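You operate a simulated robot arm through the tools that you are given. There is no shell and no other tool.

You are at the controls of a simulated robot arm. One attempt, no reset.

JOB
Weave two rows on the blue loom in the colours on its card.
Fine: throw the lever over for each row and beat it in; shuttles out, beater back, leave the knob.

Only the result counts: the job must be done as asked and must still hold three seconds after the hand-in. Knocking over, shifting, dropping, spilling or breaking anything else fails it.

ROBOT AND FRAMES
A 6-joint arm with a two-finger gripper, fixed in place. Base frame: the origin is at the foot of the arm, x ahead of it, y to its left, z up. Lengths are in mm, angles in degrees, forces in N, time in s.
Its first joint turns from -166.0 to 166.0 degrees. Payload 2.45 kg.
The TCP is the grasp point between the finger pads, 20 mm short of the fingertips. In the tool frame z runs along the fingers and y along their closing line. The gripper opens to 140 mm. The gripper's body begins 168 mm behind the TCP.
Orientation is that of the tool frame in the base frame, as a unit quaternion [w, x, y, z]. With the fingers straight down and closing along the base's y, the tool's x points along the base's -x, its y along +y and its z along -z.

CONTROLS
- The arm moves only by the tool drive_tool. Its arguments are lists of equal length, an entry for each row: "dr": the turn, a rotation vector about the tool's x, y, z in units of 4 degrees (1.0 is 4 degrees), a list of three; "offset": the shift along the tool's x, y, z in units of 30 mm (1.0 is 30 mm), a list of three; "gripper": the finger opening in mm, from 0 to 140. In form: {"dr": [[ax, ay, az], ...], "offset": [[dx, dy, dz], ...], "gripper": [gripper, ...]}. A call has 1 to 20 rows; each row shifts and turns the commanded pose from where the row before left it, along the tool's axes as they then stand. A call with a number of a shift or a turn outside -1 to 1 is refused whole. Rows are played at 5 a second. More than 50 mm and 8.6 degrees between two rows, or a gripper value outside its range, and nothing of the call is played. Where a pose cannot be reached the arm comes as near as it can. A force on the tool above 90 N (or 10 N above the force at the start of the call, whichever is more), or a blocked arm, ends the call early, and 0.2 s more pass. The fingers move at their own pace (about 45 mm/s each) and stop on an object; they squeeze with about 32 N. The grip force told is the motor's: it shows also when the fingers shut on nothing. Time passes only in rows, and 0.2 s behind the last, so rows that do not move let the fingers close. The reply holds the time, the measured pose of the TCP, the force on the tool along the base axes, the opening and the grip force, in the units named above and with some noise, with the torque about the TCP (base axes, N m) and any sound that the robot's microphone picked up.
- Cameras (640 x 400 px; columns grow to the right, rows downward): "scene" is fixed at [399.1, 499.5, 1531]; the picture's right is [-0.51, -0.86, 0.00], its down [-0.67, 0.40, -0.62] and it looks along [0.54, -0.32, -0.78] (base axes); focal length 320 px, centre (320, 200). "wrist" rides on the gripper at [78, 11, -209] in the tool frame; the picture's right is [-0.14, 0.99, 0.00], its down [-0.92, -0.13, -0.37] and it looks along [-0.37, -0.05, 0.93] (tool axes); focal length 280 px, centre (320, 200). There is no depth. A picture from a camera that has moved, and an enlarged one, comes with that camera's place and axes in the base frame and with its lens.
- grab_frame(camera): a new picture of that camera. No time passes.
- close_up(camera, box): a new picture of the part [left, top, right, bottom] of that camera's present view, enlarged. No time passes.
- sign_off(): hands the job in; it is judged then, once.

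Nothing tells you positions but the pictures and the camera data. Unless the task says otherwise, let go and move clear before handing in.

The tools are called after "Request:" as a command line: name --argument value ..., lists and objects as JSON in quotes. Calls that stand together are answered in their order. drive_tool: Moves the arm, as the interface text tells. Its arguments: {"type":"object","properties":{"dr":{"type":"array","items":{"type":"array","items":{"type":"number"}}},"offset":{"type":"array","items":{"type":"array","items":{"type":"number"}}},"gripper":{"type":"array","items":{"type":"number"}}},"required":["dr","offset","gripper"]} The other tools are called the same way: grab_frame (camera) takes a picture; close_up (camera, box) takes an enlarged picture of a part of a camera's view; sign_off () hands the job in.

At the start:

```text
clock: 0.0
eef_pos: [698.7, -5.5, 1114.8]
tool_rot: [-0.001, 0.0, 1.0, -0.001]
wrist_force: [0.2, 0.1, 0.3]
wrist_torque: [0.03, 0.02, 0.01]
finger_gap: 140.1
grip_force: 0.1
```

scene: 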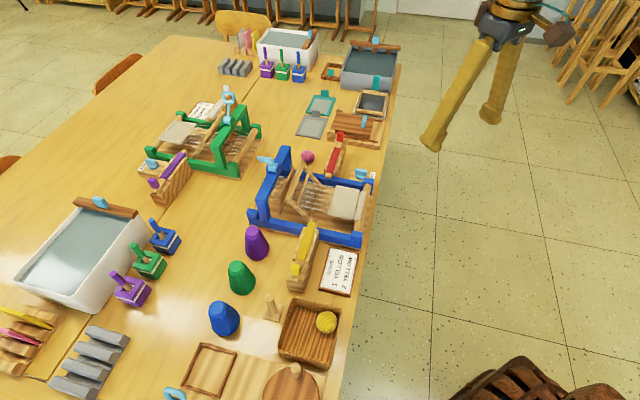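
wrist: 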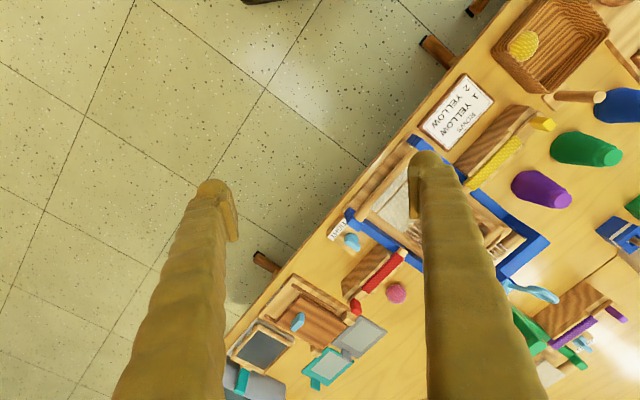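

I see a table with a blue loom and a green loom, with shuttles (yellow, red, purple) and a card near the blue loom that seems to read "1 YELLOW, 2 YELLOW". I'll zoom in to read the details before moving.

Request:
close_up --camera "scene" --box '[230, 130, 390, 230]'

Request:
close_up --camera "scene" --box '[230, 200, 390, 300]'

Request:
close_up --camera "wrist" --box '[320, 60, 560, 210]'

Request:
close_up --camera "wrist" --box '[320, 200, 560, 350]'

```text
4.00 times, centred on (310, 180) of scene
camera zoom: at [399.1, 499.5, 1531.0], right [-0.51, -0.86, 0.0], down [-0.67, 0.4, -0.62], along [0.54, -0.32, -0.78], focal length 1278 px, centre (360, 280)
```

zoom: 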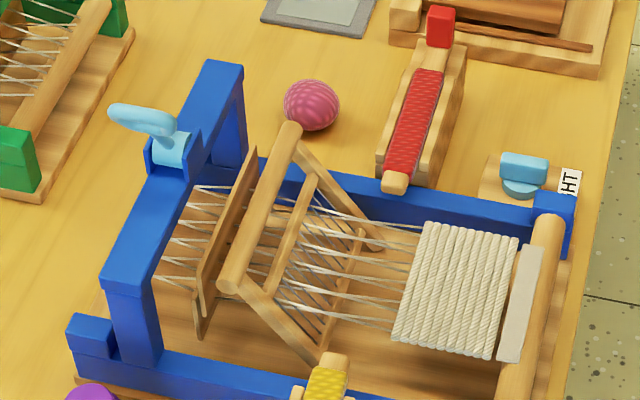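

```text
4.00 times, centred on (310, 250) of scene
camera zoom: at [399.1, 499.5, 1531.0], right [-0.51, -0.86, 0.0], down [-0.67, 0.4, -0.62], along [0.54, -0.32, -0.78], focal length 1278 px, centre (360, 0)
```

zoom: 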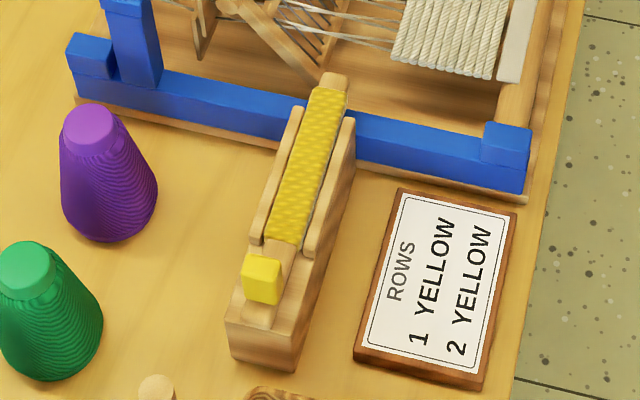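

```text
2.67 times, centred on (440, 135) of wrist
camera zoom: at [620.4, 4.6, 1324.2], right [0.14, 0.99, 0.0], down [0.92, -0.13, 0.37], along [0.37, -0.05, -0.93], focal length 748 px, centre (0, 373)
```

zoom: 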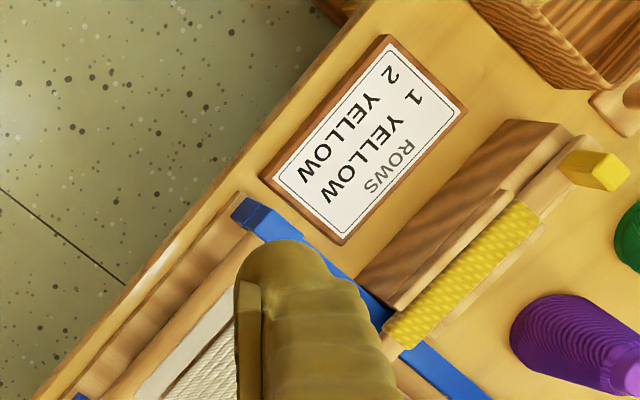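

```text
2.67 times, centred on (440, 275) of wrist
camera zoom: at [620.4, 4.6, 1324.2], right [0.14, 0.99, 0.0], down [0.92, -0.13, 0.37], along [0.37, -0.05, -0.93], focal length 748 px, centre (0, 0)
```

zoom: 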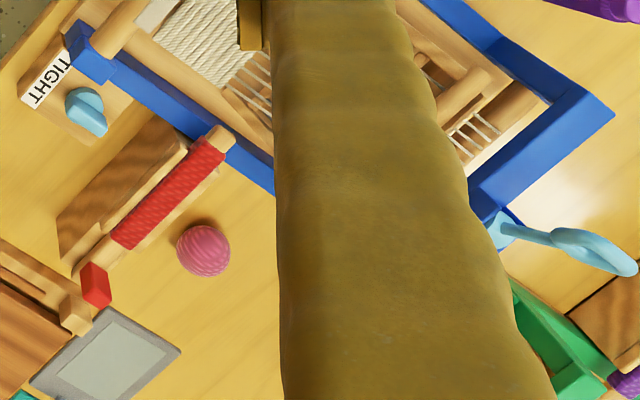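

The blue loom's card reads "1 YELLOW, 2 YELLOW". The yellow shuttle sits in a trough on the card side, the red one on the far side by the "TIGHT" knob, which I must leave alone, and the light-blue lever is on the castle. I'll bring the wrist camera over the loom for a cleaner look.

Request:
drive_tool --dr '[[0, 0, 0], [0, 0, 0], [0, 0, 0], [0, 0, 0], [0, 0, 0], [0, 0, 0], [0, 0, 0], [0, 0, 0]]' --offset '[[-0.2, 1, 0], [-0.2, 1, 0], [-0.2, 1, 0], [-0.2, 1, 0], [-0.2, 1, 0], [-0.2, 1, 0], [-0.2, 1, 0], [0, 0, 0]]' --gripper '[140, 140, 140, 140, 140, 140, 140, 140]'

Request:
grab_frame --camera "wrist"

Request:
close_up --camera "scene" --box '[130, 70, 290, 170]'

```text
clock: 1.8
eef_pos: [741.9, 203.1, 1114.8]
tool_rot: [0.0, 0.0, 1.0, 0.0]
wrist_force: [-0.4, -0.2, 1.1]
wrist_torque: [0.0, 0.01, 0.01]
finger_gap: 139.9
grip_force: 0.0
```

```text
taken
camera wrist: at [663.0, 214.8, 1324.5], right [0.14, 0.99, 0.0], down [0.92, -0.13, 0.37], along [0.37, -0.05, -0.93], focal length 280 px, centre (320, 200)
```

wrist: 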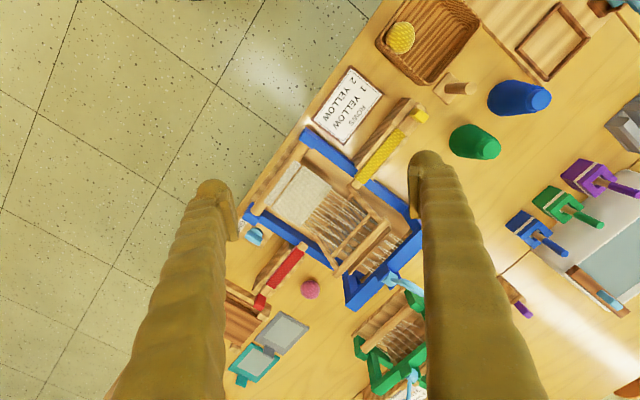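

```text
4.00 times, centred on (210, 120) of scene
camera zoom: at [399.1, 499.5, 1531.0], right [-0.51, -0.86, 0.0], down [-0.67, 0.4, -0.62], along [0.54, -0.32, -0.78], focal length 1278 px, centre (760, 520)
```

zoom: 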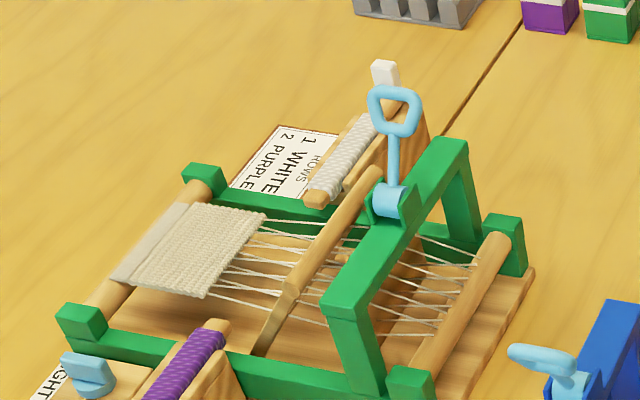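

I now have the loom between the fingers in the wrist view. I'll zoom in on its parts to pin down the lever, beater and shuttles.

Request:
close_up --camera "wrist" --box '[230, 120, 430, 245]'

Request:
close_up --camera "wrist" --box '[330, 220, 450, 320]'

Request:
close_up --camera "wrist" --box '[230, 200, 350, 320]'

Request:
close_up --camera "scene" --box '[245, 140, 325, 190]'

```text
3.20 times, centred on (330, 182) of wrist
camera zoom: at [663.0, 214.8, 1324.5], right [0.14, 0.99, 0.0], down [0.92, -0.13, 0.37], along [0.37, -0.05, -0.93], focal length 897 px, centre (288, 256)
```

zoom: 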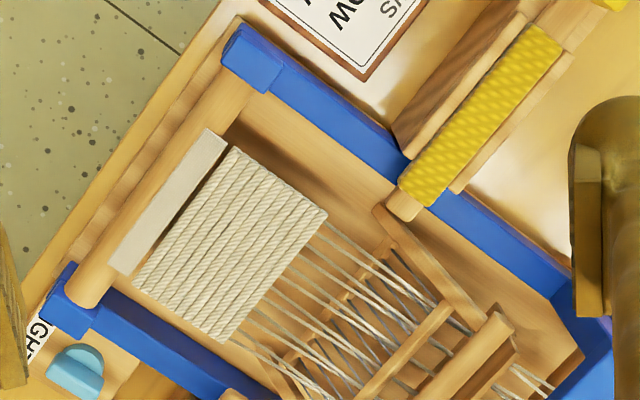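

```text
4.00 times, centred on (390, 270) of wrist
camera zoom: at [663.0, 214.8, 1324.5], right [0.14, 0.99, 0.0], down [0.92, -0.13, 0.37], along [0.37, -0.05, -0.93], focal length 1122 px, centre (40, -80)
```

zoom: 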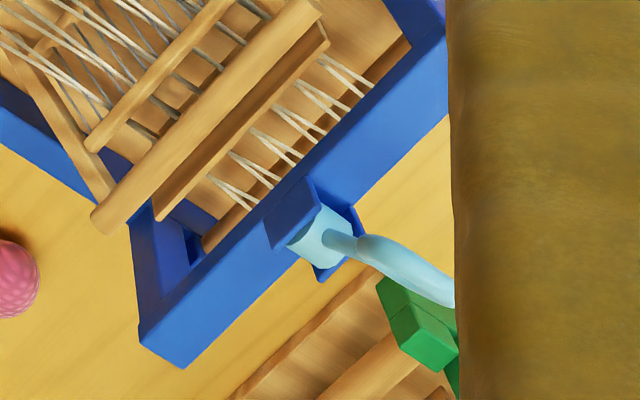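

```text
3.33 times, centred on (290, 260) of wrist
camera zoom: at [663.0, 214.8, 1324.5], right [0.14, 0.99, 0.0], down [0.92, -0.13, 0.37], along [0.37, -0.05, -0.93], focal length 935 px, centre (420, 0)
```

zoom: 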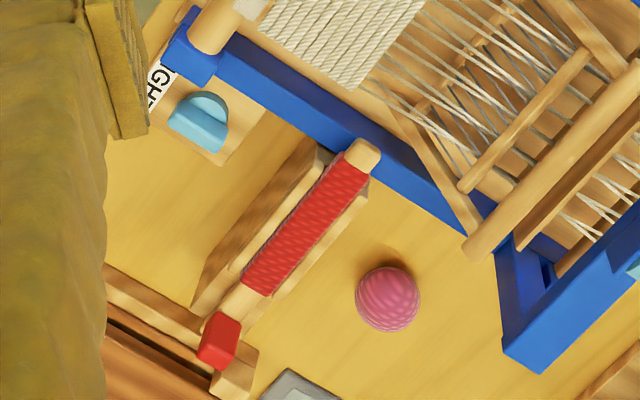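

```text
8.00 times, centred on (285, 165) of scene
camera zoom: at [399.1, 499.5, 1531.0], right [-0.51, -0.86, 0.0], down [-0.67, 0.4, -0.62], along [0.54, -0.32, -0.78], focal length 2556 px, centre (600, 480)
```

zoom: 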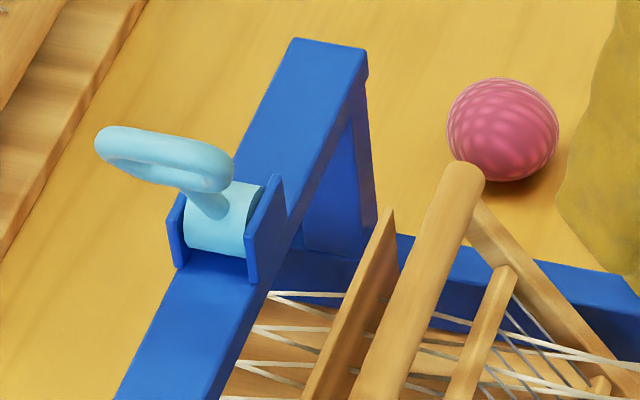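

From two views I place the yellow knob near (726, 373, 840), the lever drum near (999, 294, 903), and the loom turned about 45° to the base. I'll move over the yellow shuttle and turn the tool 44° to line up with the loom, then look again.

Request:
drive_tool --dr '[[0, 0, 0], [0, 0, 0], [0, 0, 0], [0, 0, 0], [0, 0, 0], [0, 0, 1], [0, 0, 1], [0, 0, 1], [0, 0, 1], [0, 0, 1], [0, 0, 1], [0, 0, 1], [0, 0, 1], [0, 0, 1], [0, 0, 1], [0, 0, 1], [0, 0, 0]]' --offset '[[-0.12, 0.913, 0.7], [-0.12, 0.913, 0.7], [-0.12, 0.913, 0.7], [-0.12, 0.913, 0.7], [-0.12, 0.913, 0.7], [0, 0, 0], [0, 0, 0], [0, 0, 0], [0, 0, 0], [0, 0, 0], [0, 0, 0], [0, 0, 0], [0, 0, 0], [0, 0, 0], [0, 0, 0], [0, 0, 0], [0, 0, 0]]' --gripper '[140, 140, 140, 140, 140, 140, 140, 140, 140, 140, 140, 140, 140, 140, 140, 140, 140]'

Request:
grab_frame --camera "wrist"

Request:
grab_frame --camera "scene"

```text
clock: 5.4
eef_pos: [760.5, 340.2, 1011.1]
tool_rot: [-0.001, 0.375, 0.927, 0.0]
wrist_force: [-1.1, 0.8, -0.2]
wrist_torque: [-0.02, 0.0, -0.01]
finger_gap: 140.0
grip_force: 0.1
```

```text
taken
camera wrist: at [710.6, 402.7, 1219.3], right [0.79, 0.62, 0.0], down [0.57, -0.73, 0.37], along [0.23, -0.29, -0.93], focal length 280 px, centre (320, 200)
```

wrist: 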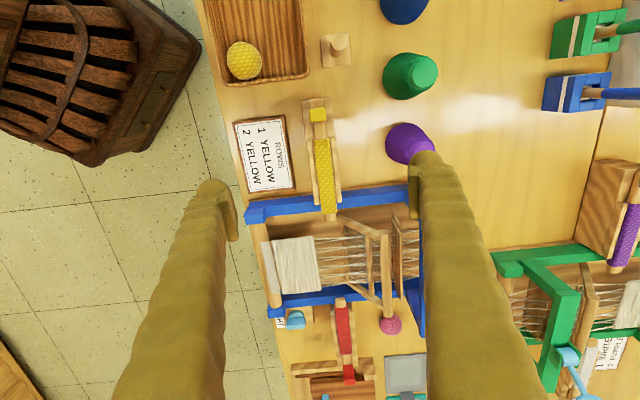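

```text
taken
```

scene: 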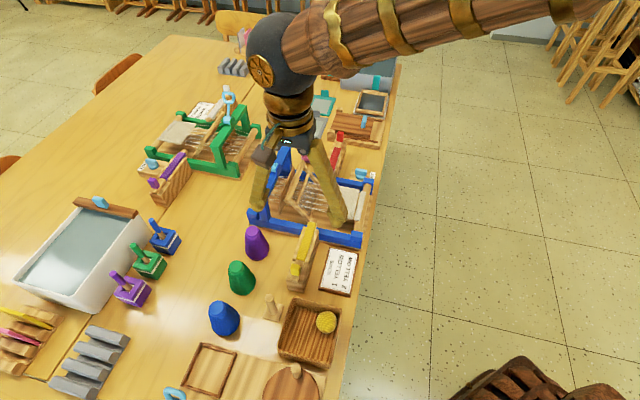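

The tool is now nearly lined up with the loom. I'll zoom in on the shuttle, beater and knob areas to measure directions and heights.

Request:
close_up --camera "wrist" --box '[230, 90, 430, 215]'

Request:
close_up --camera "wrist" --box '[240, 180, 440, 305]'

Request:
close_up --camera "wrist" --box '[260, 275, 460, 400]'

Request:
close_up --camera "scene" --box '[270, 210, 350, 300]'

```text
3.20 times, centred on (330, 152) of wrist
camera zoom: at [710.6, 402.7, 1219.3], right [0.79, 0.62, 0.0], down [0.57, -0.73, 0.37], along [0.23, -0.29, -0.93], focal length 897 px, centre (288, 352)
```

zoom: 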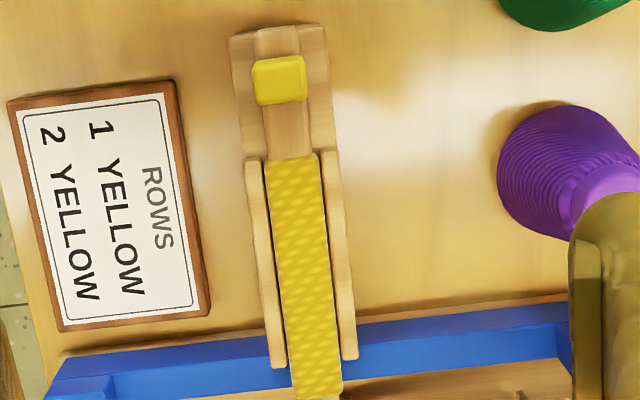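

```text
3.20 times, centred on (340, 242) of wrist
camera zoom: at [710.6, 402.7, 1219.3], right [0.79, 0.62, 0.0], down [0.57, -0.73, 0.37], along [0.23, -0.29, -0.93], focal length 897 px, centre (256, 64)
```

zoom: 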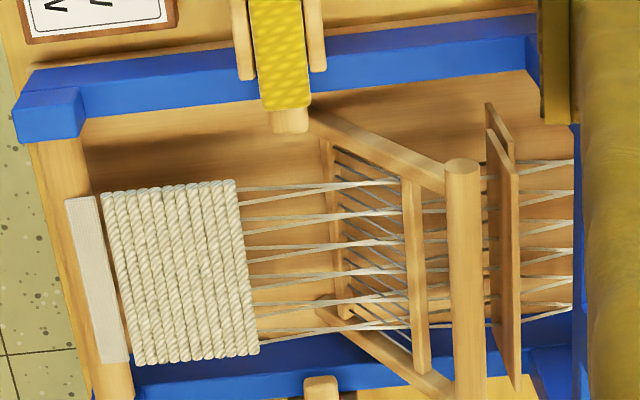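

```text
3.20 times, centred on (360, 338) of wrist
camera zoom: at [710.6, 402.7, 1219.3], right [0.79, 0.62, 0.0], down [0.57, -0.73, 0.37], along [0.23, -0.29, -0.93], focal length 897 px, centre (192, -240)
```

zoom: 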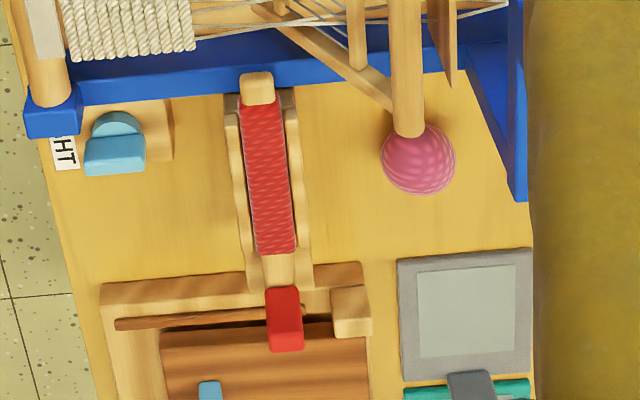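

```text
4.44 times, centred on (310, 255) of scene
camera zoom: at [399.1, 499.5, 1531.0], right [-0.51, -0.86, 0.0], down [-0.67, 0.4, -0.62], along [0.54, -0.32, -0.78], focal length 1420 px, centre (364, -44)
```

zoom: 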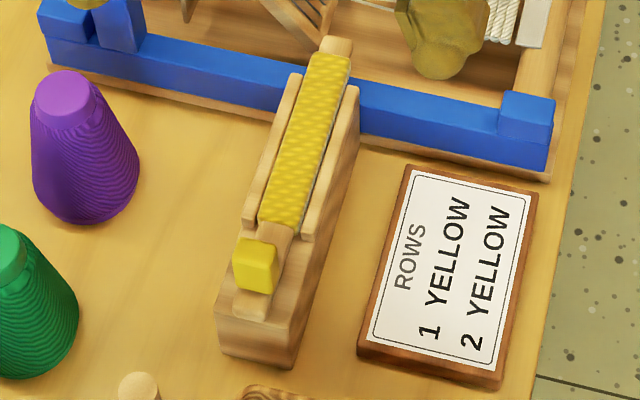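

Measurements put the shuttle line, beater pivot and handle in a loom frame rotated about 45°. I want a low side view to check heights and clearances, so I'll tilt the camera to look across from the yellow side.

Request:
drive_tool --dr '[[0, -1, 0], [0, -1, 0], [0, -1, 0], [0, -1, 0], [0, -1, 0], [0, -1, 0], [0, -1, 0], [0, -1, 0], [0, -1, 0], [0, -1, 0], [0, 0, 0]]' --offset '[[0, 0.6, 0], [0, 0.6, 0], [0, 0.5, 0], [0, 0, 0], [0, 0, 0], [0, 0, 0], [0, 0, 0], [0, 0, 0], [0, 0, 0], [0, 0, 0], [0, 0, 0]]' --gripper '[140, 140, 140, 140, 140, 140, 140, 140, 140, 140, 140]'

Request:
grab_frame --camera "wrist"

```text
clock: 7.8
eef_pos: [795.0, 378.5, 1009.7]
tool_rot: [0.318, 0.352, 0.871, -0.128]
wrist_force: [-0.9, 0.5, 1.0]
wrist_torque: [-0.01, -0.01, -0.01]
finger_gap: 140.0
grip_force: 0.1
```

```text
taken
camera wrist: at [661.6, 520.3, 1120.2], right [0.76, 0.64, 0.09], down [0.25, -0.42, 0.87], along [0.6, -0.65, -0.48], focal length 280 px, centre (320, 200)
```

wrist: 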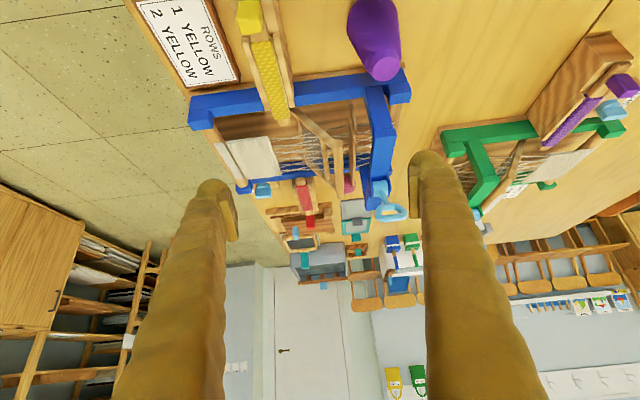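

The view is inverted (world up is image down), but it shows the loom from the side. I'll enlarge the beater and lever regions.

Request:
close_up --camera "wrist" --box '[180, 60, 420, 220]'

Request:
close_up --camera "wrist" --box '[270, 80, 420, 230]'

Request:
close_up --camera "wrist" --box '[340, 150, 420, 230]'

```text
2.50 times, centred on (300, 140) of wrist
camera zoom: at [661.6, 520.3, 1120.2], right [0.76, 0.64, 0.09], down [0.25, -0.42, 0.87], along [0.6, -0.65, -0.48], focal length 701 px, centre (370, 350)
```

zoom: 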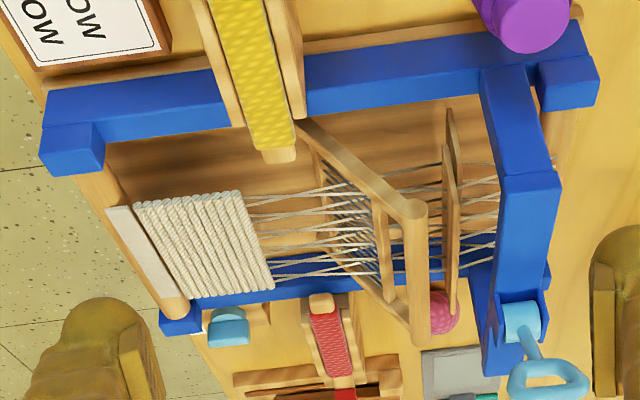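

```text
2.67 times, centred on (345, 155) of wrist
camera zoom: at [661.6, 520.3, 1120.2], right [0.76, 0.64, 0.09], down [0.25, -0.42, 0.87], along [0.6, -0.65, -0.48], focal length 748 px, centre (253, 320)
```

zoom: 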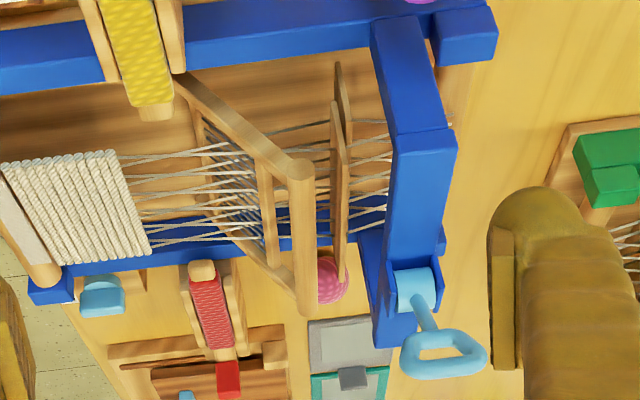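

```text
5.00 times, centred on (380, 190) of wrist
camera zoom: at [661.6, 520.3, 1120.2], right [0.76, 0.64, 0.09], down [0.25, -0.42, 0.87], along [0.6, -0.65, -0.48], focal length 1402 px, centre (20, 250)
```

zoom: 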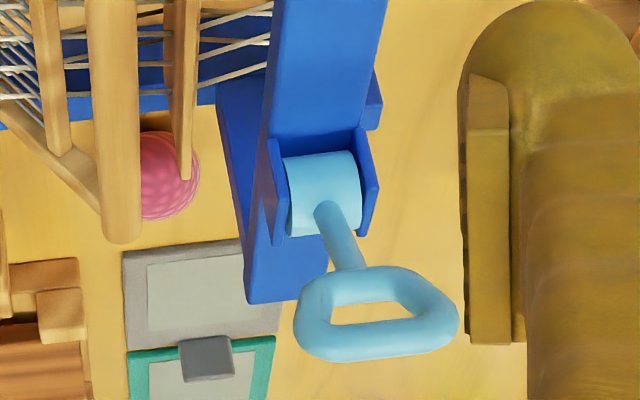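

The lever leans about 32° toward the yellow side; its ring centre is near (972, 323, 962), pivoting about (999, 296, 902). I plan to grip the ring across its width and swing it in an arc, but first I'll check that the arm reaches the thrown-over side by hovering high above it.

Request:
drive_tool --dr '[[0, 0, 0], [0, 0, 0], [0, 0, 0], [0, 0, 0], [0, 0, 0], [0, 0, 0], [0, 0, 0], [0, 0, 0], [0, 0, 0]]' --offset '[[-0.879, 0.34, 0.5225], [-0.879, 0.34, 0.5225], [-0.879, 0.34, 0.5225], [-0.879, 0.34, 0.5225], [-0.879, 0.34, 0.5225], [-0.879, 0.34, 0.5225], [-0.879, 0.34, 0.5225], [-0.879, 0.34, 0.5225], [0, 0, 0]]' --gripper '[140, 140, 140, 140, 140, 140, 140, 140, 140]'

Request:
grab_frame --camera "wrist"

Request:
grab_frame --camera "scene"

```text
clock: 9.8
eef_pos: [1024.5, 267.0, 1051.7]
tool_rot: [0.317, 0.352, 0.871, -0.128]
wrist_force: [0.4, 0.0, -0.2]
wrist_torque: [0.0, 0.0, 0.04]
finger_gap: 140.0
grip_force: 0.1
```

```text
taken
camera wrist: at [892.2, 410.2, 1161.1], right [0.76, 0.64, 0.09], down [0.25, -0.42, 0.87], along [0.6, -0.65, -0.48], focal length 280 px, centre (320, 200)
```

wrist: 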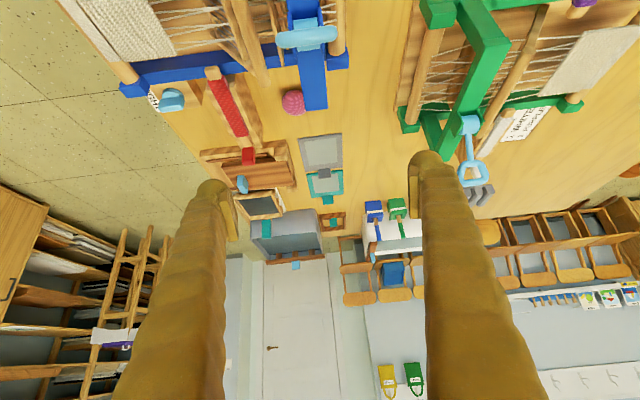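

```text
taken
```

scene: 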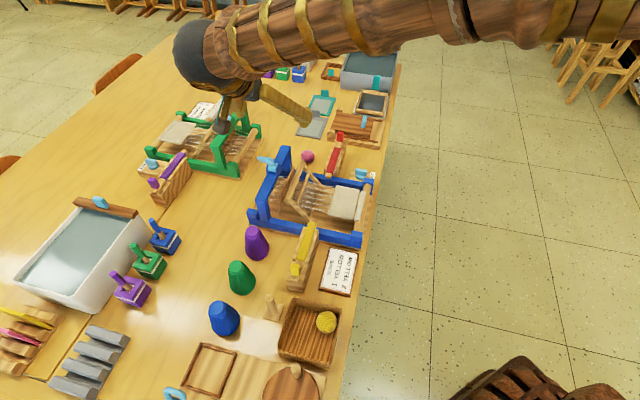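

The arm reaches the far side at this tilt without trouble. I'll use this second viewpoint to refine the lever ring's position.

Request:
close_up --camera "wrist" --box '[250, 0, 370, 80]'

Request:
close_up --camera "scene" --box '[245, 140, 325, 190]'

```text
5.00 times, centred on (310, 40) of wrist
camera zoom: at [892.2, 410.2, 1161.1], right [0.76, 0.64, 0.09], down [0.25, -0.42, 0.87], along [0.6, -0.65, -0.48], focal length 1402 px, centre (370, 1000)
```

zoom: 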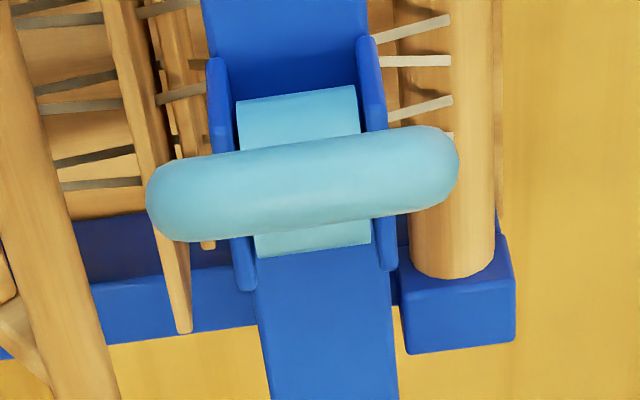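

```text
8.00 times, centred on (285, 165) of scene
camera zoom: at [399.1, 499.5, 1531.0], right [-0.51, -0.86, 0.0], down [-0.67, 0.4, -0.62], along [0.54, -0.32, -0.78], focal length 2556 px, centre (600, 480)
```

zoom: 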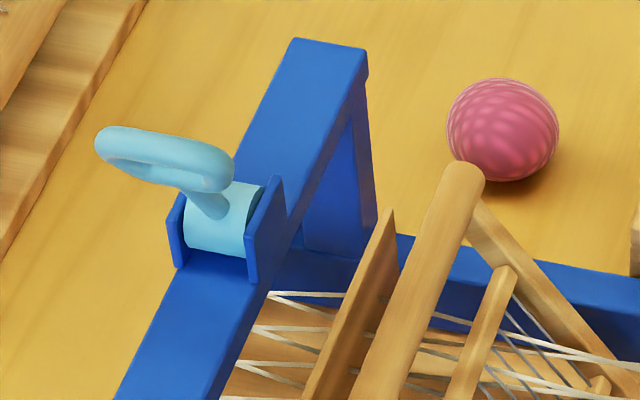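

The ring's long axis is parallel to my tool's closing line, with its centre near W≈476, P≈910 (loom axes) and z≈962. I'll back off to a pre-grasp pose in line with the lever and check.

Request:
drive_tool --dr '[[0, 0, 0], [0, 0, 0], [0, 0, 0], [0, 0, 0], [0, 0, 0]]' --offset '[[0.9625, 0.05, -0.4175], [0.9625, 0.05, -0.4175], [0.9625, 0.05, -0.4175], [0.9625, 0.05, -0.4175], [0, 0, 0]]' --gripper '[140, 140, 140, 140, 140]'

Request:
grab_frame --camera "wrist"

Request:
close_up --camera "scene" --box '[210, 100, 370, 200]'

```text
clock: 11.0
eef_pos: [942.0, 356.8, 1014.0]
tool_rot: [0.317, 0.351, 0.872, -0.128]
wrist_force: [0.1, 0.6, 0.6]
wrist_torque: [0.03, -0.03, 0.0]
finger_gap: 139.8
grip_force: 0.0
```

```text
taken
camera wrist: at [809.2, 499.9, 1123.8], right [0.76, 0.64, 0.09], down [0.25, -0.42, 0.87], along [0.6, -0.65, -0.48], focal length 280 px, centre (320, 200)
```

wrist: 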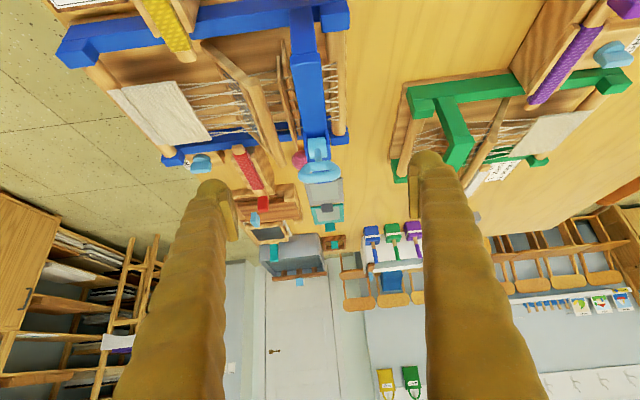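

```text
4.00 times, centred on (290, 150) of scene
camera zoom: at [399.1, 499.5, 1531.0], right [-0.51, -0.86, 0.0], down [-0.67, 0.4, -0.62], along [0.54, -0.32, -0.78], focal length 1278 px, centre (440, 400)
```

zoom: 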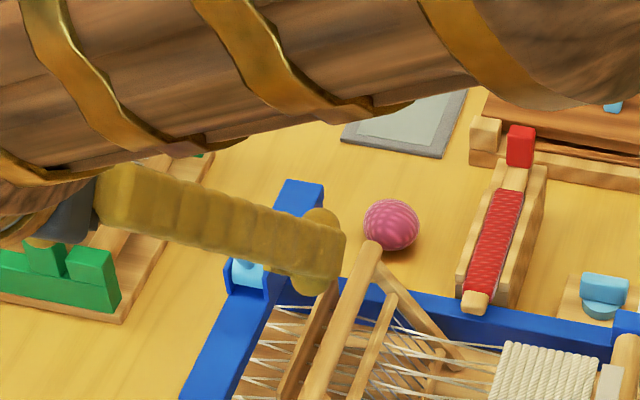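

The ring sits right between the fingers in the wrist view. I'll zoom in to check centring before advancing.

Request:
close_up --camera "wrist" --box '[260, 120, 380, 220]'

```text
4.00 times, centred on (320, 170) of wrist
camera zoom: at [809.2, 499.9, 1123.8], right [0.76, 0.64, 0.09], down [0.25, -0.42, 0.87], along [0.6, -0.65, -0.48], focal length 1122 px, centre (320, 320)
```

zoom: 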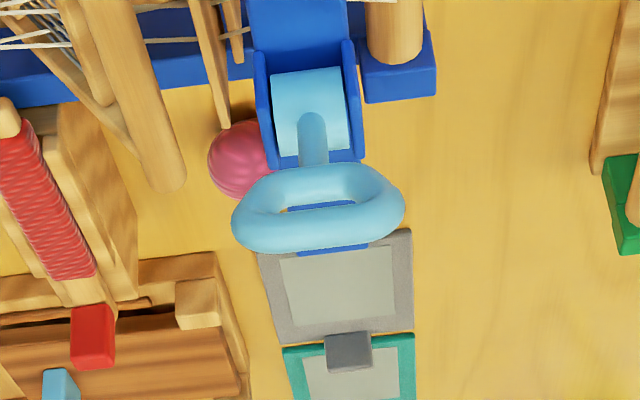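

The ring is centred to within a millimetre. I'll advance 70 mm along the fingers and close on it.

Request:
drive_tool --dr '[[0, 0, 0], [0, 0, 0], [0, 0, 0], [0, 0, 0], [0, 0, 0], [0, 0, 0]]' --offset '[[0, 0, 0.6], [0, 0, 0.6], [0, 0, 0.6], [0, 0, 0.5], [0, 0, 0], [0, 0, 0]]' --gripper '[100, 90, 80, 70, 70, 70]'

Request:
grab_frame --camera "wrist"

```text
clock: 12.4
eef_pos: [975.6, 323.3, 960.7]
tool_rot: [0.318, 0.352, 0.871, -0.128]
wrist_force: [0.5, 0.4, 0.0]
wrist_torque: [-0.01, -0.01, 0.01]
finger_gap: 70.2
grip_force: 0.1
```

```text
taken
camera wrist: at [843.3, 466.5, 1071.3], right [0.76, 0.64, 0.09], down [0.25, -0.42, 0.87], along [0.6, -0.65, -0.48], focal length 280 px, centre (320, 200)
```

wrist: 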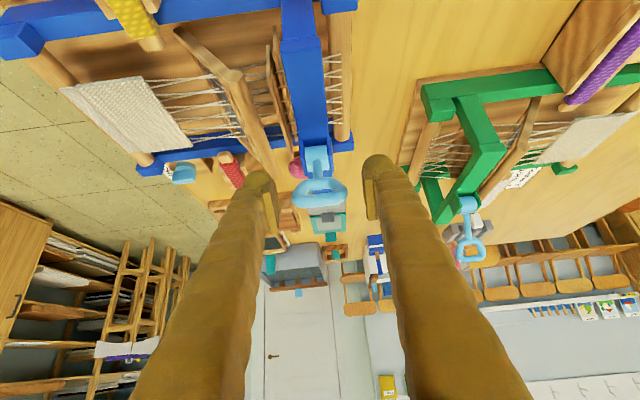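

The ring is now at the grasp point. Closing the fingers on it.

Request:
drive_tool --dr '[[0, 0, 0], [0, 0, 0], [0, 0, 0]]' --offset '[[0, 0, 0], [0, 0, 0], [0, 0, 0]]' --gripper '[30, 30, 30]'

```text
clock: 13.2
eef_pos: [975.2, 322.6, 959.4]
tool_rot: [0.317, 0.352, 0.871, -0.128]
wrist_force: [-9.0, -6.3, 1.5]
wrist_torque: [0.12, 0.03, 0.0]
finger_gap: 42.2
grip_force: 32.9
```

The ring is gripped at 42 mm. I'll swing it in an arc about the drum, first half, and watch the force.

Request:
drive_tool --dr '[[0, 0, 0], [0, 0, 0], [0, 0, 0], [0, 0, 0]]' --offset '[[-0.296, -0.02, 0.062], [-0.296, 0, 0.109], [-0.275, 0, 0.149], [-0.255, 0, 0.184]]' --gripper '[30, 30, 30, 30]'

Request:
grab_frame --camera "wrist"

```text
clock: 14.2
eef_pos: [998.0, 300.8, 972.6]
tool_rot: [0.318, 0.353, 0.871, -0.128]
wrist_force: [-33.7, -5.8, 27.0]
wrist_torque: [0.97, 0.81, -0.09]
finger_gap: 42.7
grip_force: 44.8
```

```text
taken
camera wrist: at [866.6, 442.9, 1081.8], right [0.76, 0.64, 0.09], down [0.25, -0.42, 0.88], along [0.6, -0.65, -0.48], focal length 280 px, centre (320, 200)
```

wrist: 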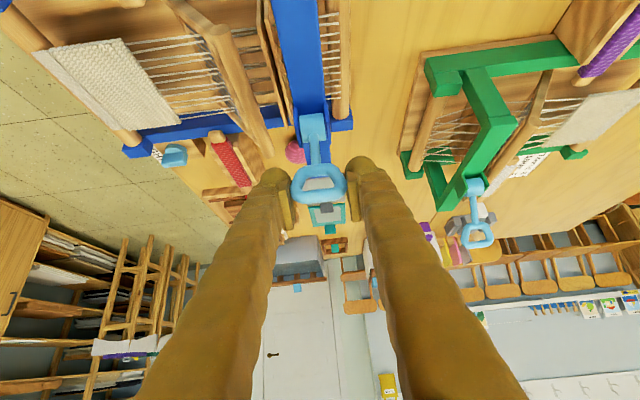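

The lever has come to about upright; there is some side load toward −P and an upward push, so my arc is slightly low and off-centre. I'll check the lever up close before continuing.

Request:
close_up --camera "wrist" --box '[260, 90, 380, 220]'

Request:
close_up --camera "scene" --box '[225, 130, 325, 195]'

```text
3.08 times, centred on (320, 155) of wrist
camera zoom: at [866.6, 442.9, 1081.8], right [0.76, 0.64, 0.09], down [0.25, -0.42, 0.88], along [0.6, -0.65, -0.48], focal length 863 px, centre (320, 338)
```

zoom: 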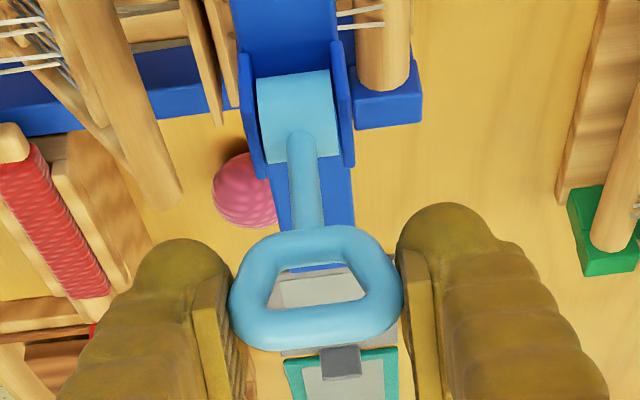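

```text
6.15 times, centred on (275, 162) of scene
camera zoom: at [399.1, 499.5, 1531.0], right [-0.51, -0.86, 0.0], down [-0.67, 0.4, -0.62], along [0.54, -0.32, -0.78], focal length 1966 px, centre (597, 431)
```

zoom: 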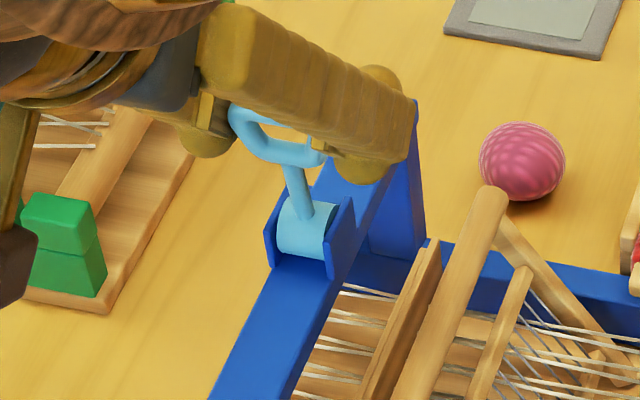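

The lever is upright and moving as expected. I'll finish the arc with a small lift and re-centring.

Request:
drive_tool --dr '[[0, 0, 0], [0, 0, 0], [0, 0, 0], [0, 0, 0], [0, 0, 0]]' --offset '[[-0.268, -0.05, 0.169], [-0.225, 0, 0.22], [-0.194, 0, 0.246], [-0.158, 0, 0.273], [0, 0, 0]]' --gripper '[30, 30, 30, 30, 30]'

Request:
close_up --camera "wrist" --box '[240, 70, 400, 220]'

Request:
close_up --camera "scene" --box '[225, 130, 325, 195]'

```text
clock: 15.4
eef_pos: [1025.8, 272.2, 967.1]
tool_rot: [0.318, 0.352, 0.871, -0.128]
wrist_force: [-10.5, -3.7, 33.4]
wrist_torque: [1.01, 1.08, 0.1]
finger_gap: 42.8
grip_force: 45.6
```

```text
2.67 times, centred on (320, 145) of wrist
camera zoom: at [893.8, 415.2, 1077.0], right [0.76, 0.64, 0.09], down [0.25, -0.42, 0.87], along [0.6, -0.65, -0.48], focal length 748 px, centre (320, 347)
```

zoom: 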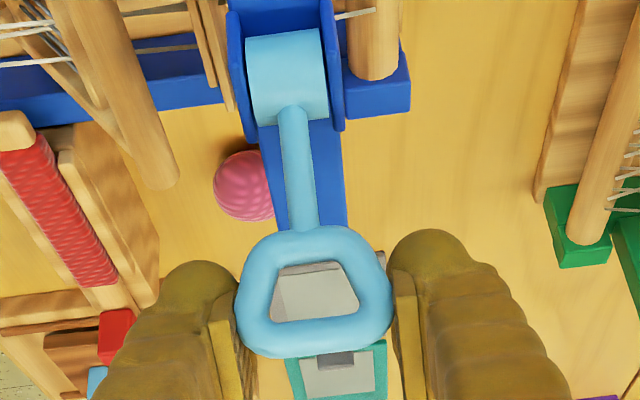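

```text
6.15 times, centred on (275, 162) of scene
camera zoom: at [399.1, 499.5, 1531.0], right [-0.51, -0.86, 0.0], down [-0.67, 0.4, -0.62], along [0.54, -0.32, -0.78], focal length 1966 px, centre (597, 431)
```

zoom: 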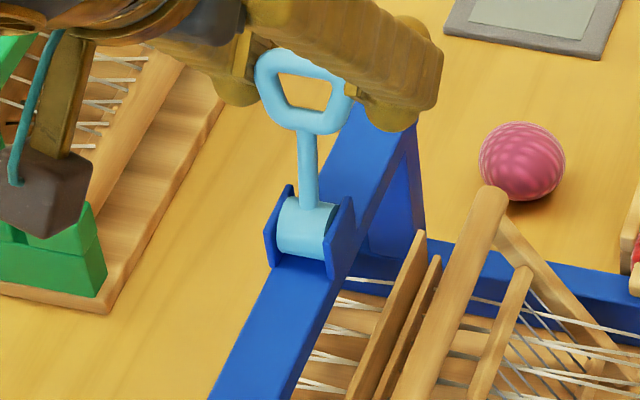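

The lever is about 29° past upright toward the red side. I'll push slightly further while relieving the upward load, to reach its end stop.

Request:
drive_tool --dr '[[0, 0, 0], [0, 0, 0], [0, 0, 0]]' --offset '[[-0.064, 0, 0.085], [-0.064, 0, 0.085], [0, 0, 0]]' --gripper '[30, 30, 30]'

Request:
close_up --camera "scene" --box '[225, 130, 325, 195]'

```text
clock: 16.2
eef_pos: [1029.7, 268.2, 965.1]
tool_rot: [0.318, 0.351, 0.871, -0.128]
wrist_force: [-12.2, -10.9, 34.5]
wrist_torque: [1.08, 0.97, 0.16]
finger_gap: 42.9
grip_force: 44.6
```

```text
6.15 times, centred on (275, 162) of scene
camera zoom: at [399.1, 499.5, 1531.0], right [-0.51, -0.86, 0.0], down [-0.67, 0.4, -0.62], along [0.54, -0.32, -0.78], focal length 1966 px, centre (597, 431)
```

zoom: 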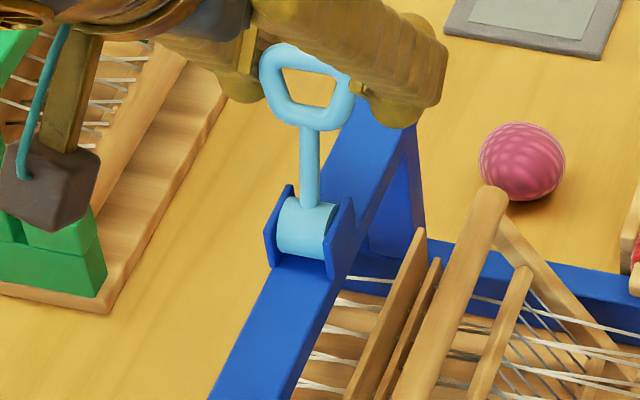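

The tangential resistance is still modest, so I'm not clearly against a stop yet. I'll nudge a few more degrees and compare.

Request:
drive_tool --dr '[[0, 0, 0], [0, 0, 0]]' --offset '[[-0.107, 0, 0.142], [0, 0, 0]]' --gripper '[30, 30]'

Request:
close_up --camera "wrist" --box '[240, 70, 400, 220]'

Request:
close_up --camera "scene" --box '[225, 130, 385, 230]'

```text
clock: 16.8
eef_pos: [1032.0, 266.2, 963.0]
tool_rot: [0.317, 0.352, 0.871, -0.128]
wrist_force: [-10.6, 0.2, 26.0]
wrist_torque: [1.13, 1.11, -0.04]
finger_gap: 42.9
grip_force: 44.8
```

```text
2.67 times, centred on (320, 145) of wrist
camera zoom: at [900.6, 408.7, 1072.5], right [0.76, 0.64, 0.09], down [0.25, -0.42, 0.87], along [0.6, -0.65, -0.48], focal length 748 px, centre (320, 347)
```

zoom: 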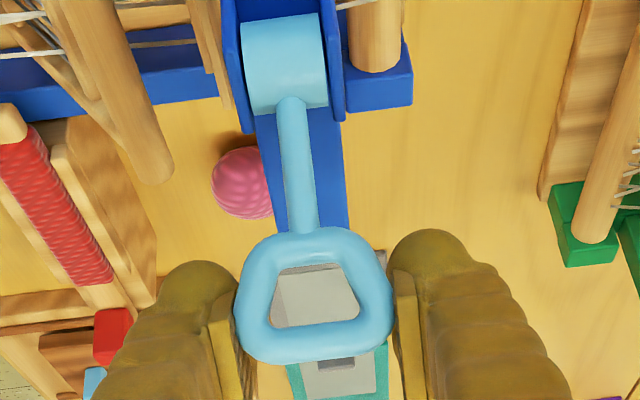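

```text
4.00 times, centred on (305, 180) of scene
camera zoom: at [399.1, 499.5, 1531.0], right [-0.51, -0.86, 0.0], down [-0.67, 0.4, -0.62], along [0.54, -0.32, -0.78], focal length 1278 px, centre (380, 280)
```

zoom: 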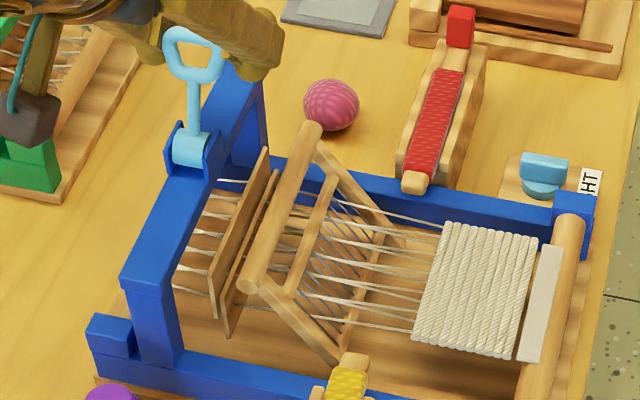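

The resisting force has stayed constant (about 20 N tangential, like friction), with no rise that would indicate a stop. I'll continue tangentially in small steps until it firms up.

Request:
drive_tool --dr '[[0, 0, 0], [0, 0, 0]]' --offset '[[-0.05, 0, 0.162], [0, 0, 0]]' --gripper '[30, 30]'

Request:
drive_tool --dr '[[0, 0, 0], [0, 0, 0]]' --offset '[[-0.05, 0, 0.162], [0, 0, 0]]' --gripper '[30, 30]'

Request:
close_up --camera "wrist" --box '[240, 70, 400, 220]'

```text
clock: 17.4
eef_pos: [1036.1, 261.3, 960.8]
tool_rot: [0.318, 0.351, 0.871, -0.127]
wrist_force: [-4.7, 5.4, 22.9]
wrist_torque: [1.17, 1.08, -0.15]
finger_gap: 43.3
grip_force: 45.4
```

```text
clock: 18.0
eef_pos: [1040.5, 258.6, 957.6]
tool_rot: [0.317, 0.352, 0.871, -0.128]
wrist_force: [-10.7, 3.5, 17.5]
wrist_torque: [1.07, 1.1, 0.19]
finger_gap: 43.0
grip_force: 45.2
```

```text
2.67 times, centred on (320, 145) of wrist
camera zoom: at [907.7, 401.7, 1067.2], right [0.76, 0.64, 0.09], down [0.25, -0.42, 0.87], along [0.6, -0.65, -0.48], focal length 748 px, centre (320, 347)
```

zoom: 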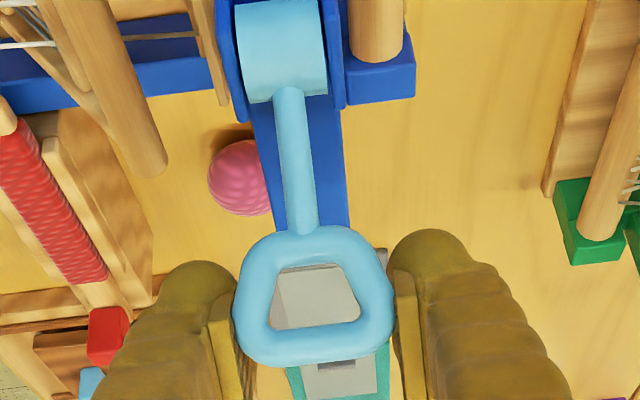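

By my estimate the lever is now about 45° over on the red side with no hard stop felt, and the steady torque looks like pad friction. I'll open the fingers and see where the lever settles on its own.

Request:
drive_tool --dr '[[0, 0, 0], [0, 0, 0], [0, 0, 0], [0, 0, 0]]' --offset '[[0, 0, 0], [0, 0, 0], [0, 0, 0], [0, 0, 0]]' --gripper '[80, 80, 80, 80]'

Request:
close_up --camera "wrist" --box '[240, 70, 400, 220]'

Request:
close_up --camera "scene" --box '[225, 130, 385, 230]'

```text
clock: 19.0
eef_pos: [1041.2, 259.7, 956.7]
tool_rot: [0.317, 0.352, 0.872, -0.127]
wrist_force: [-0.6, 0.8, 0.1]
wrist_torque: [-0.01, 0.01, -0.01]
finger_gap: 79.9
grip_force: 0.0
```

```text
2.67 times, centred on (320, 145) of wrist
camera zoom: at [908.0, 401.8, 1067.1], right [0.76, 0.64, 0.09], down [0.25, -0.42, 0.87], along [0.6, -0.65, -0.48], focal length 748 px, centre (320, 347)
```

zoom: 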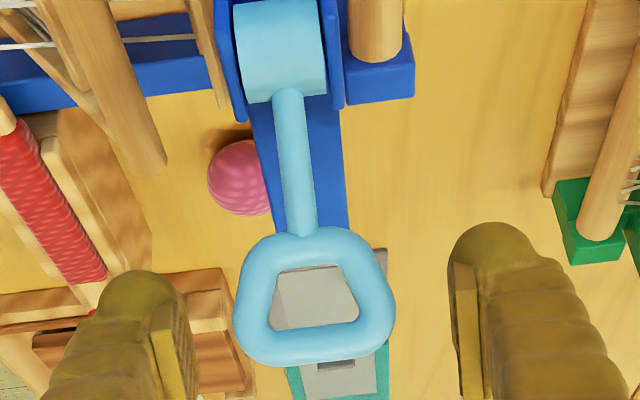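

```text
4.00 times, centred on (305, 180) of scene
camera zoom: at [399.1, 499.5, 1531.0], right [-0.51, -0.86, 0.0], down [-0.67, 0.4, -0.62], along [0.54, -0.32, -0.78], focal length 1278 px, centre (380, 280)
```

zoom: 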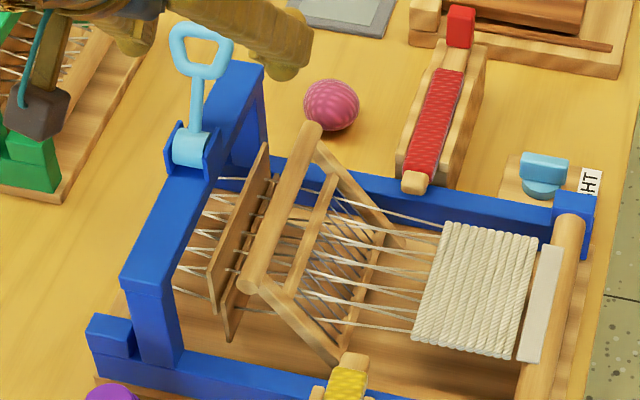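

The lever stays put after release; triangulation suggests about +30°, roughly mirroring the start, with the ring having slipped in the pads at the end. To be certain it's against its stop, I'll back off, close the fingers, and press the ring gently from the yellow side.

Request:
drive_tool --dr '[[0, 0, 0], [0, 0, 0], [0, 0, 0], [0, 0, 0], [0, 0, 0], [0, 0, 0], [0, 0, 0], [0, 0, 0], [0, 0, 0], [0, 0, 0]]' --offset '[[0, 0, -0.78], [0, 0, -0.78], [0, 0, -0.78], [0.583, 0, -0.317], [0, 0, 0], [0, 0, 0], [0, 0, 0], [0, 0, 0], [0, 0, 0], [0, 0, 0]]' --gripper '[80, 80, 80, 80, 0, 0, 0, 0, 0, 0]'

Request:
grab_frame --camera "wrist"

Request:
close_up --camera "scene" --box '[225, 130, 385, 230]'

```text
clock: 21.2
eef_pos: [992.9, 304.2, 1005.8]
tool_rot: [0.317, 0.352, 0.871, -0.128]
wrist_force: [0.0, 1.0, -0.3]
wrist_torque: [0.01, 0.0, -0.01]
finger_gap: 0.0
grip_force: 29.4
```

```text
taken
camera wrist: at [860.4, 446.7, 1116.2], right [0.76, 0.64, 0.09], down [0.25, -0.42, 0.87], along [0.6, -0.65, -0.48], focal length 280 px, centre (320, 200)
```

wrist: 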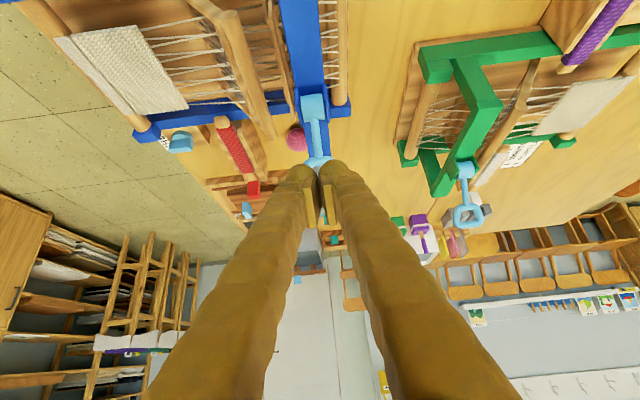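

```text
4.00 times, centred on (305, 180) of scene
camera zoom: at [399.1, 499.5, 1531.0], right [-0.51, -0.86, 0.0], down [-0.67, 0.4, -0.62], along [0.54, -0.32, -0.78], focal length 1278 px, centre (380, 280)
```

zoom: 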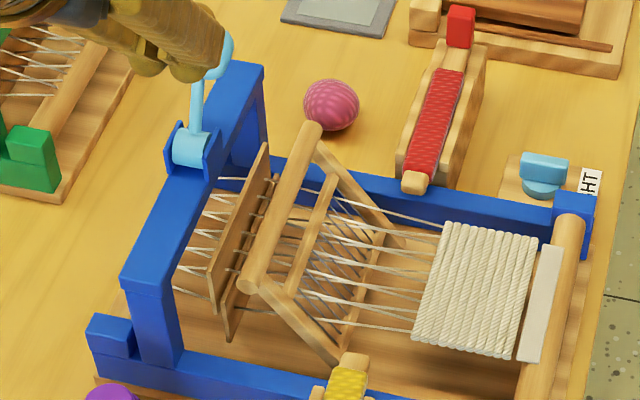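

Fingers are closed behind the ring. I'll push forward in small steps and watch the force.

Request:
drive_tool --dr '[[0, 0, 0], [0, 0, 0], [0, 0, 0], [0, 0, 0]]' --offset '[[0, 0, 0.25], [0, 0, 0.25], [0, 0, 0.25], [0, 0, 0.25]]' --gripper '[0, 0, 0, 0]'

Request:
drive_tool --dr '[[0, 0, 0], [0, 0, 0], [0, 0, 0]]' --offset '[[0, 0, 0.15], [0, 0, 0.15], [0, 0, 0]]' --gripper '[0, 0, 0]'

Request:
close_up --camera "scene" --box '[225, 130, 325, 195]'

```text
clock: 22.2
eef_pos: [1006.3, 290.1, 982.8]
tool_rot: [0.317, 0.352, 0.871, -0.128]
wrist_force: [-0.8, 0.5, -0.4]
wrist_torque: [-0.02, 0.03, -0.02]
finger_gap: 0.1
grip_force: 29.1
```

```text
clock: 23.0
eef_pos: [1011.0, 287.4, 978.3]
tool_rot: [0.317, 0.352, 0.871, -0.128]
wrist_force: [-0.2, 0.1, 0.4]
wrist_torque: [-0.02, 0.03, -0.01]
finger_gap: 0.0
grip_force: 29.3
```

```text
6.15 times, centred on (275, 162) of scene
camera zoom: at [399.1, 499.5, 1531.0], right [-0.51, -0.86, 0.0], down [-0.67, 0.4, -0.62], along [0.54, -0.32, -0.78], focal length 1966 px, centre (597, 431)
```

zoom: 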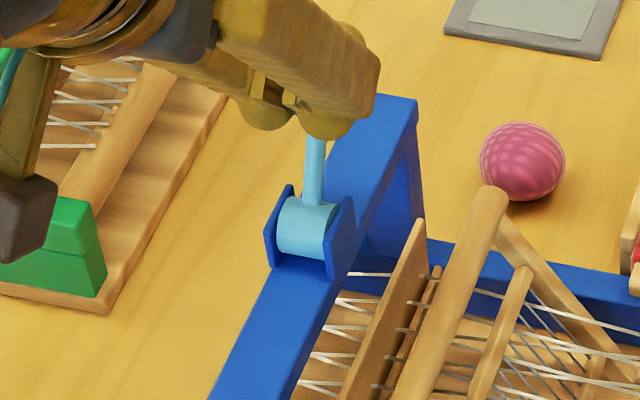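

No contact yet. Continuing forward a few millimetres at a time.

Request:
drive_tool --dr '[[0, 0, 0], [0, 0, 0], [0, 0, 0]]' --offset '[[0, 0, 0.15], [0, 0, 0.15], [0, 0, 0]]' --gripper '[0, 0, 0]'

Request:
drive_tool --dr '[[0, 0, 0], [0, 0, 0], [0, 0, 0]]' --offset '[[0, 0, 0.15], [0, 0, 0.15], [0, 0, 0]]' --gripper '[0, 0, 0]'

Request:
grab_frame --camera "wrist"

```text
clock: 23.8
eef_pos: [1015.2, 283.5, 974.3]
tool_rot: [0.319, 0.352, 0.871, -0.127]
wrist_force: [-56.4, 25.9, 48.6]
wrist_torque: [-0.8, -0.31, -0.84]
finger_gap: 6.0
grip_force: 29.4
```

```text
clock: 24.1
eef_pos: [1014.6, 286.9, 977.3]
tool_rot: [0.32, 0.351, 0.871, -0.125]
wrist_force: [-19.6, 14.0, 8.7]
wrist_torque: [-0.59, -0.5, -0.22]
finger_gap: 6.2
grip_force: 29.6
stopped in row 1: the force on the tool passed its limit at 96 N (the readings are from after the stop); the commanded pose is now the measured one
```

```text
taken
camera wrist: at [880.8, 429.9, 1086.6], right [0.76, 0.64, 0.1], down [0.24, -0.42, 0.87], along [0.6, -0.64, -0.48], focal length 280 px, centre (320, 200)
```

wrist: 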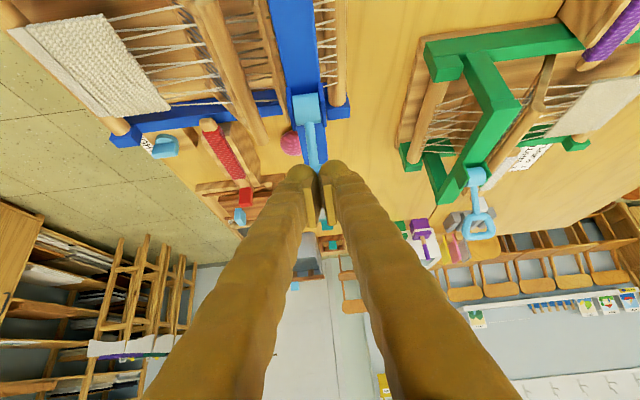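

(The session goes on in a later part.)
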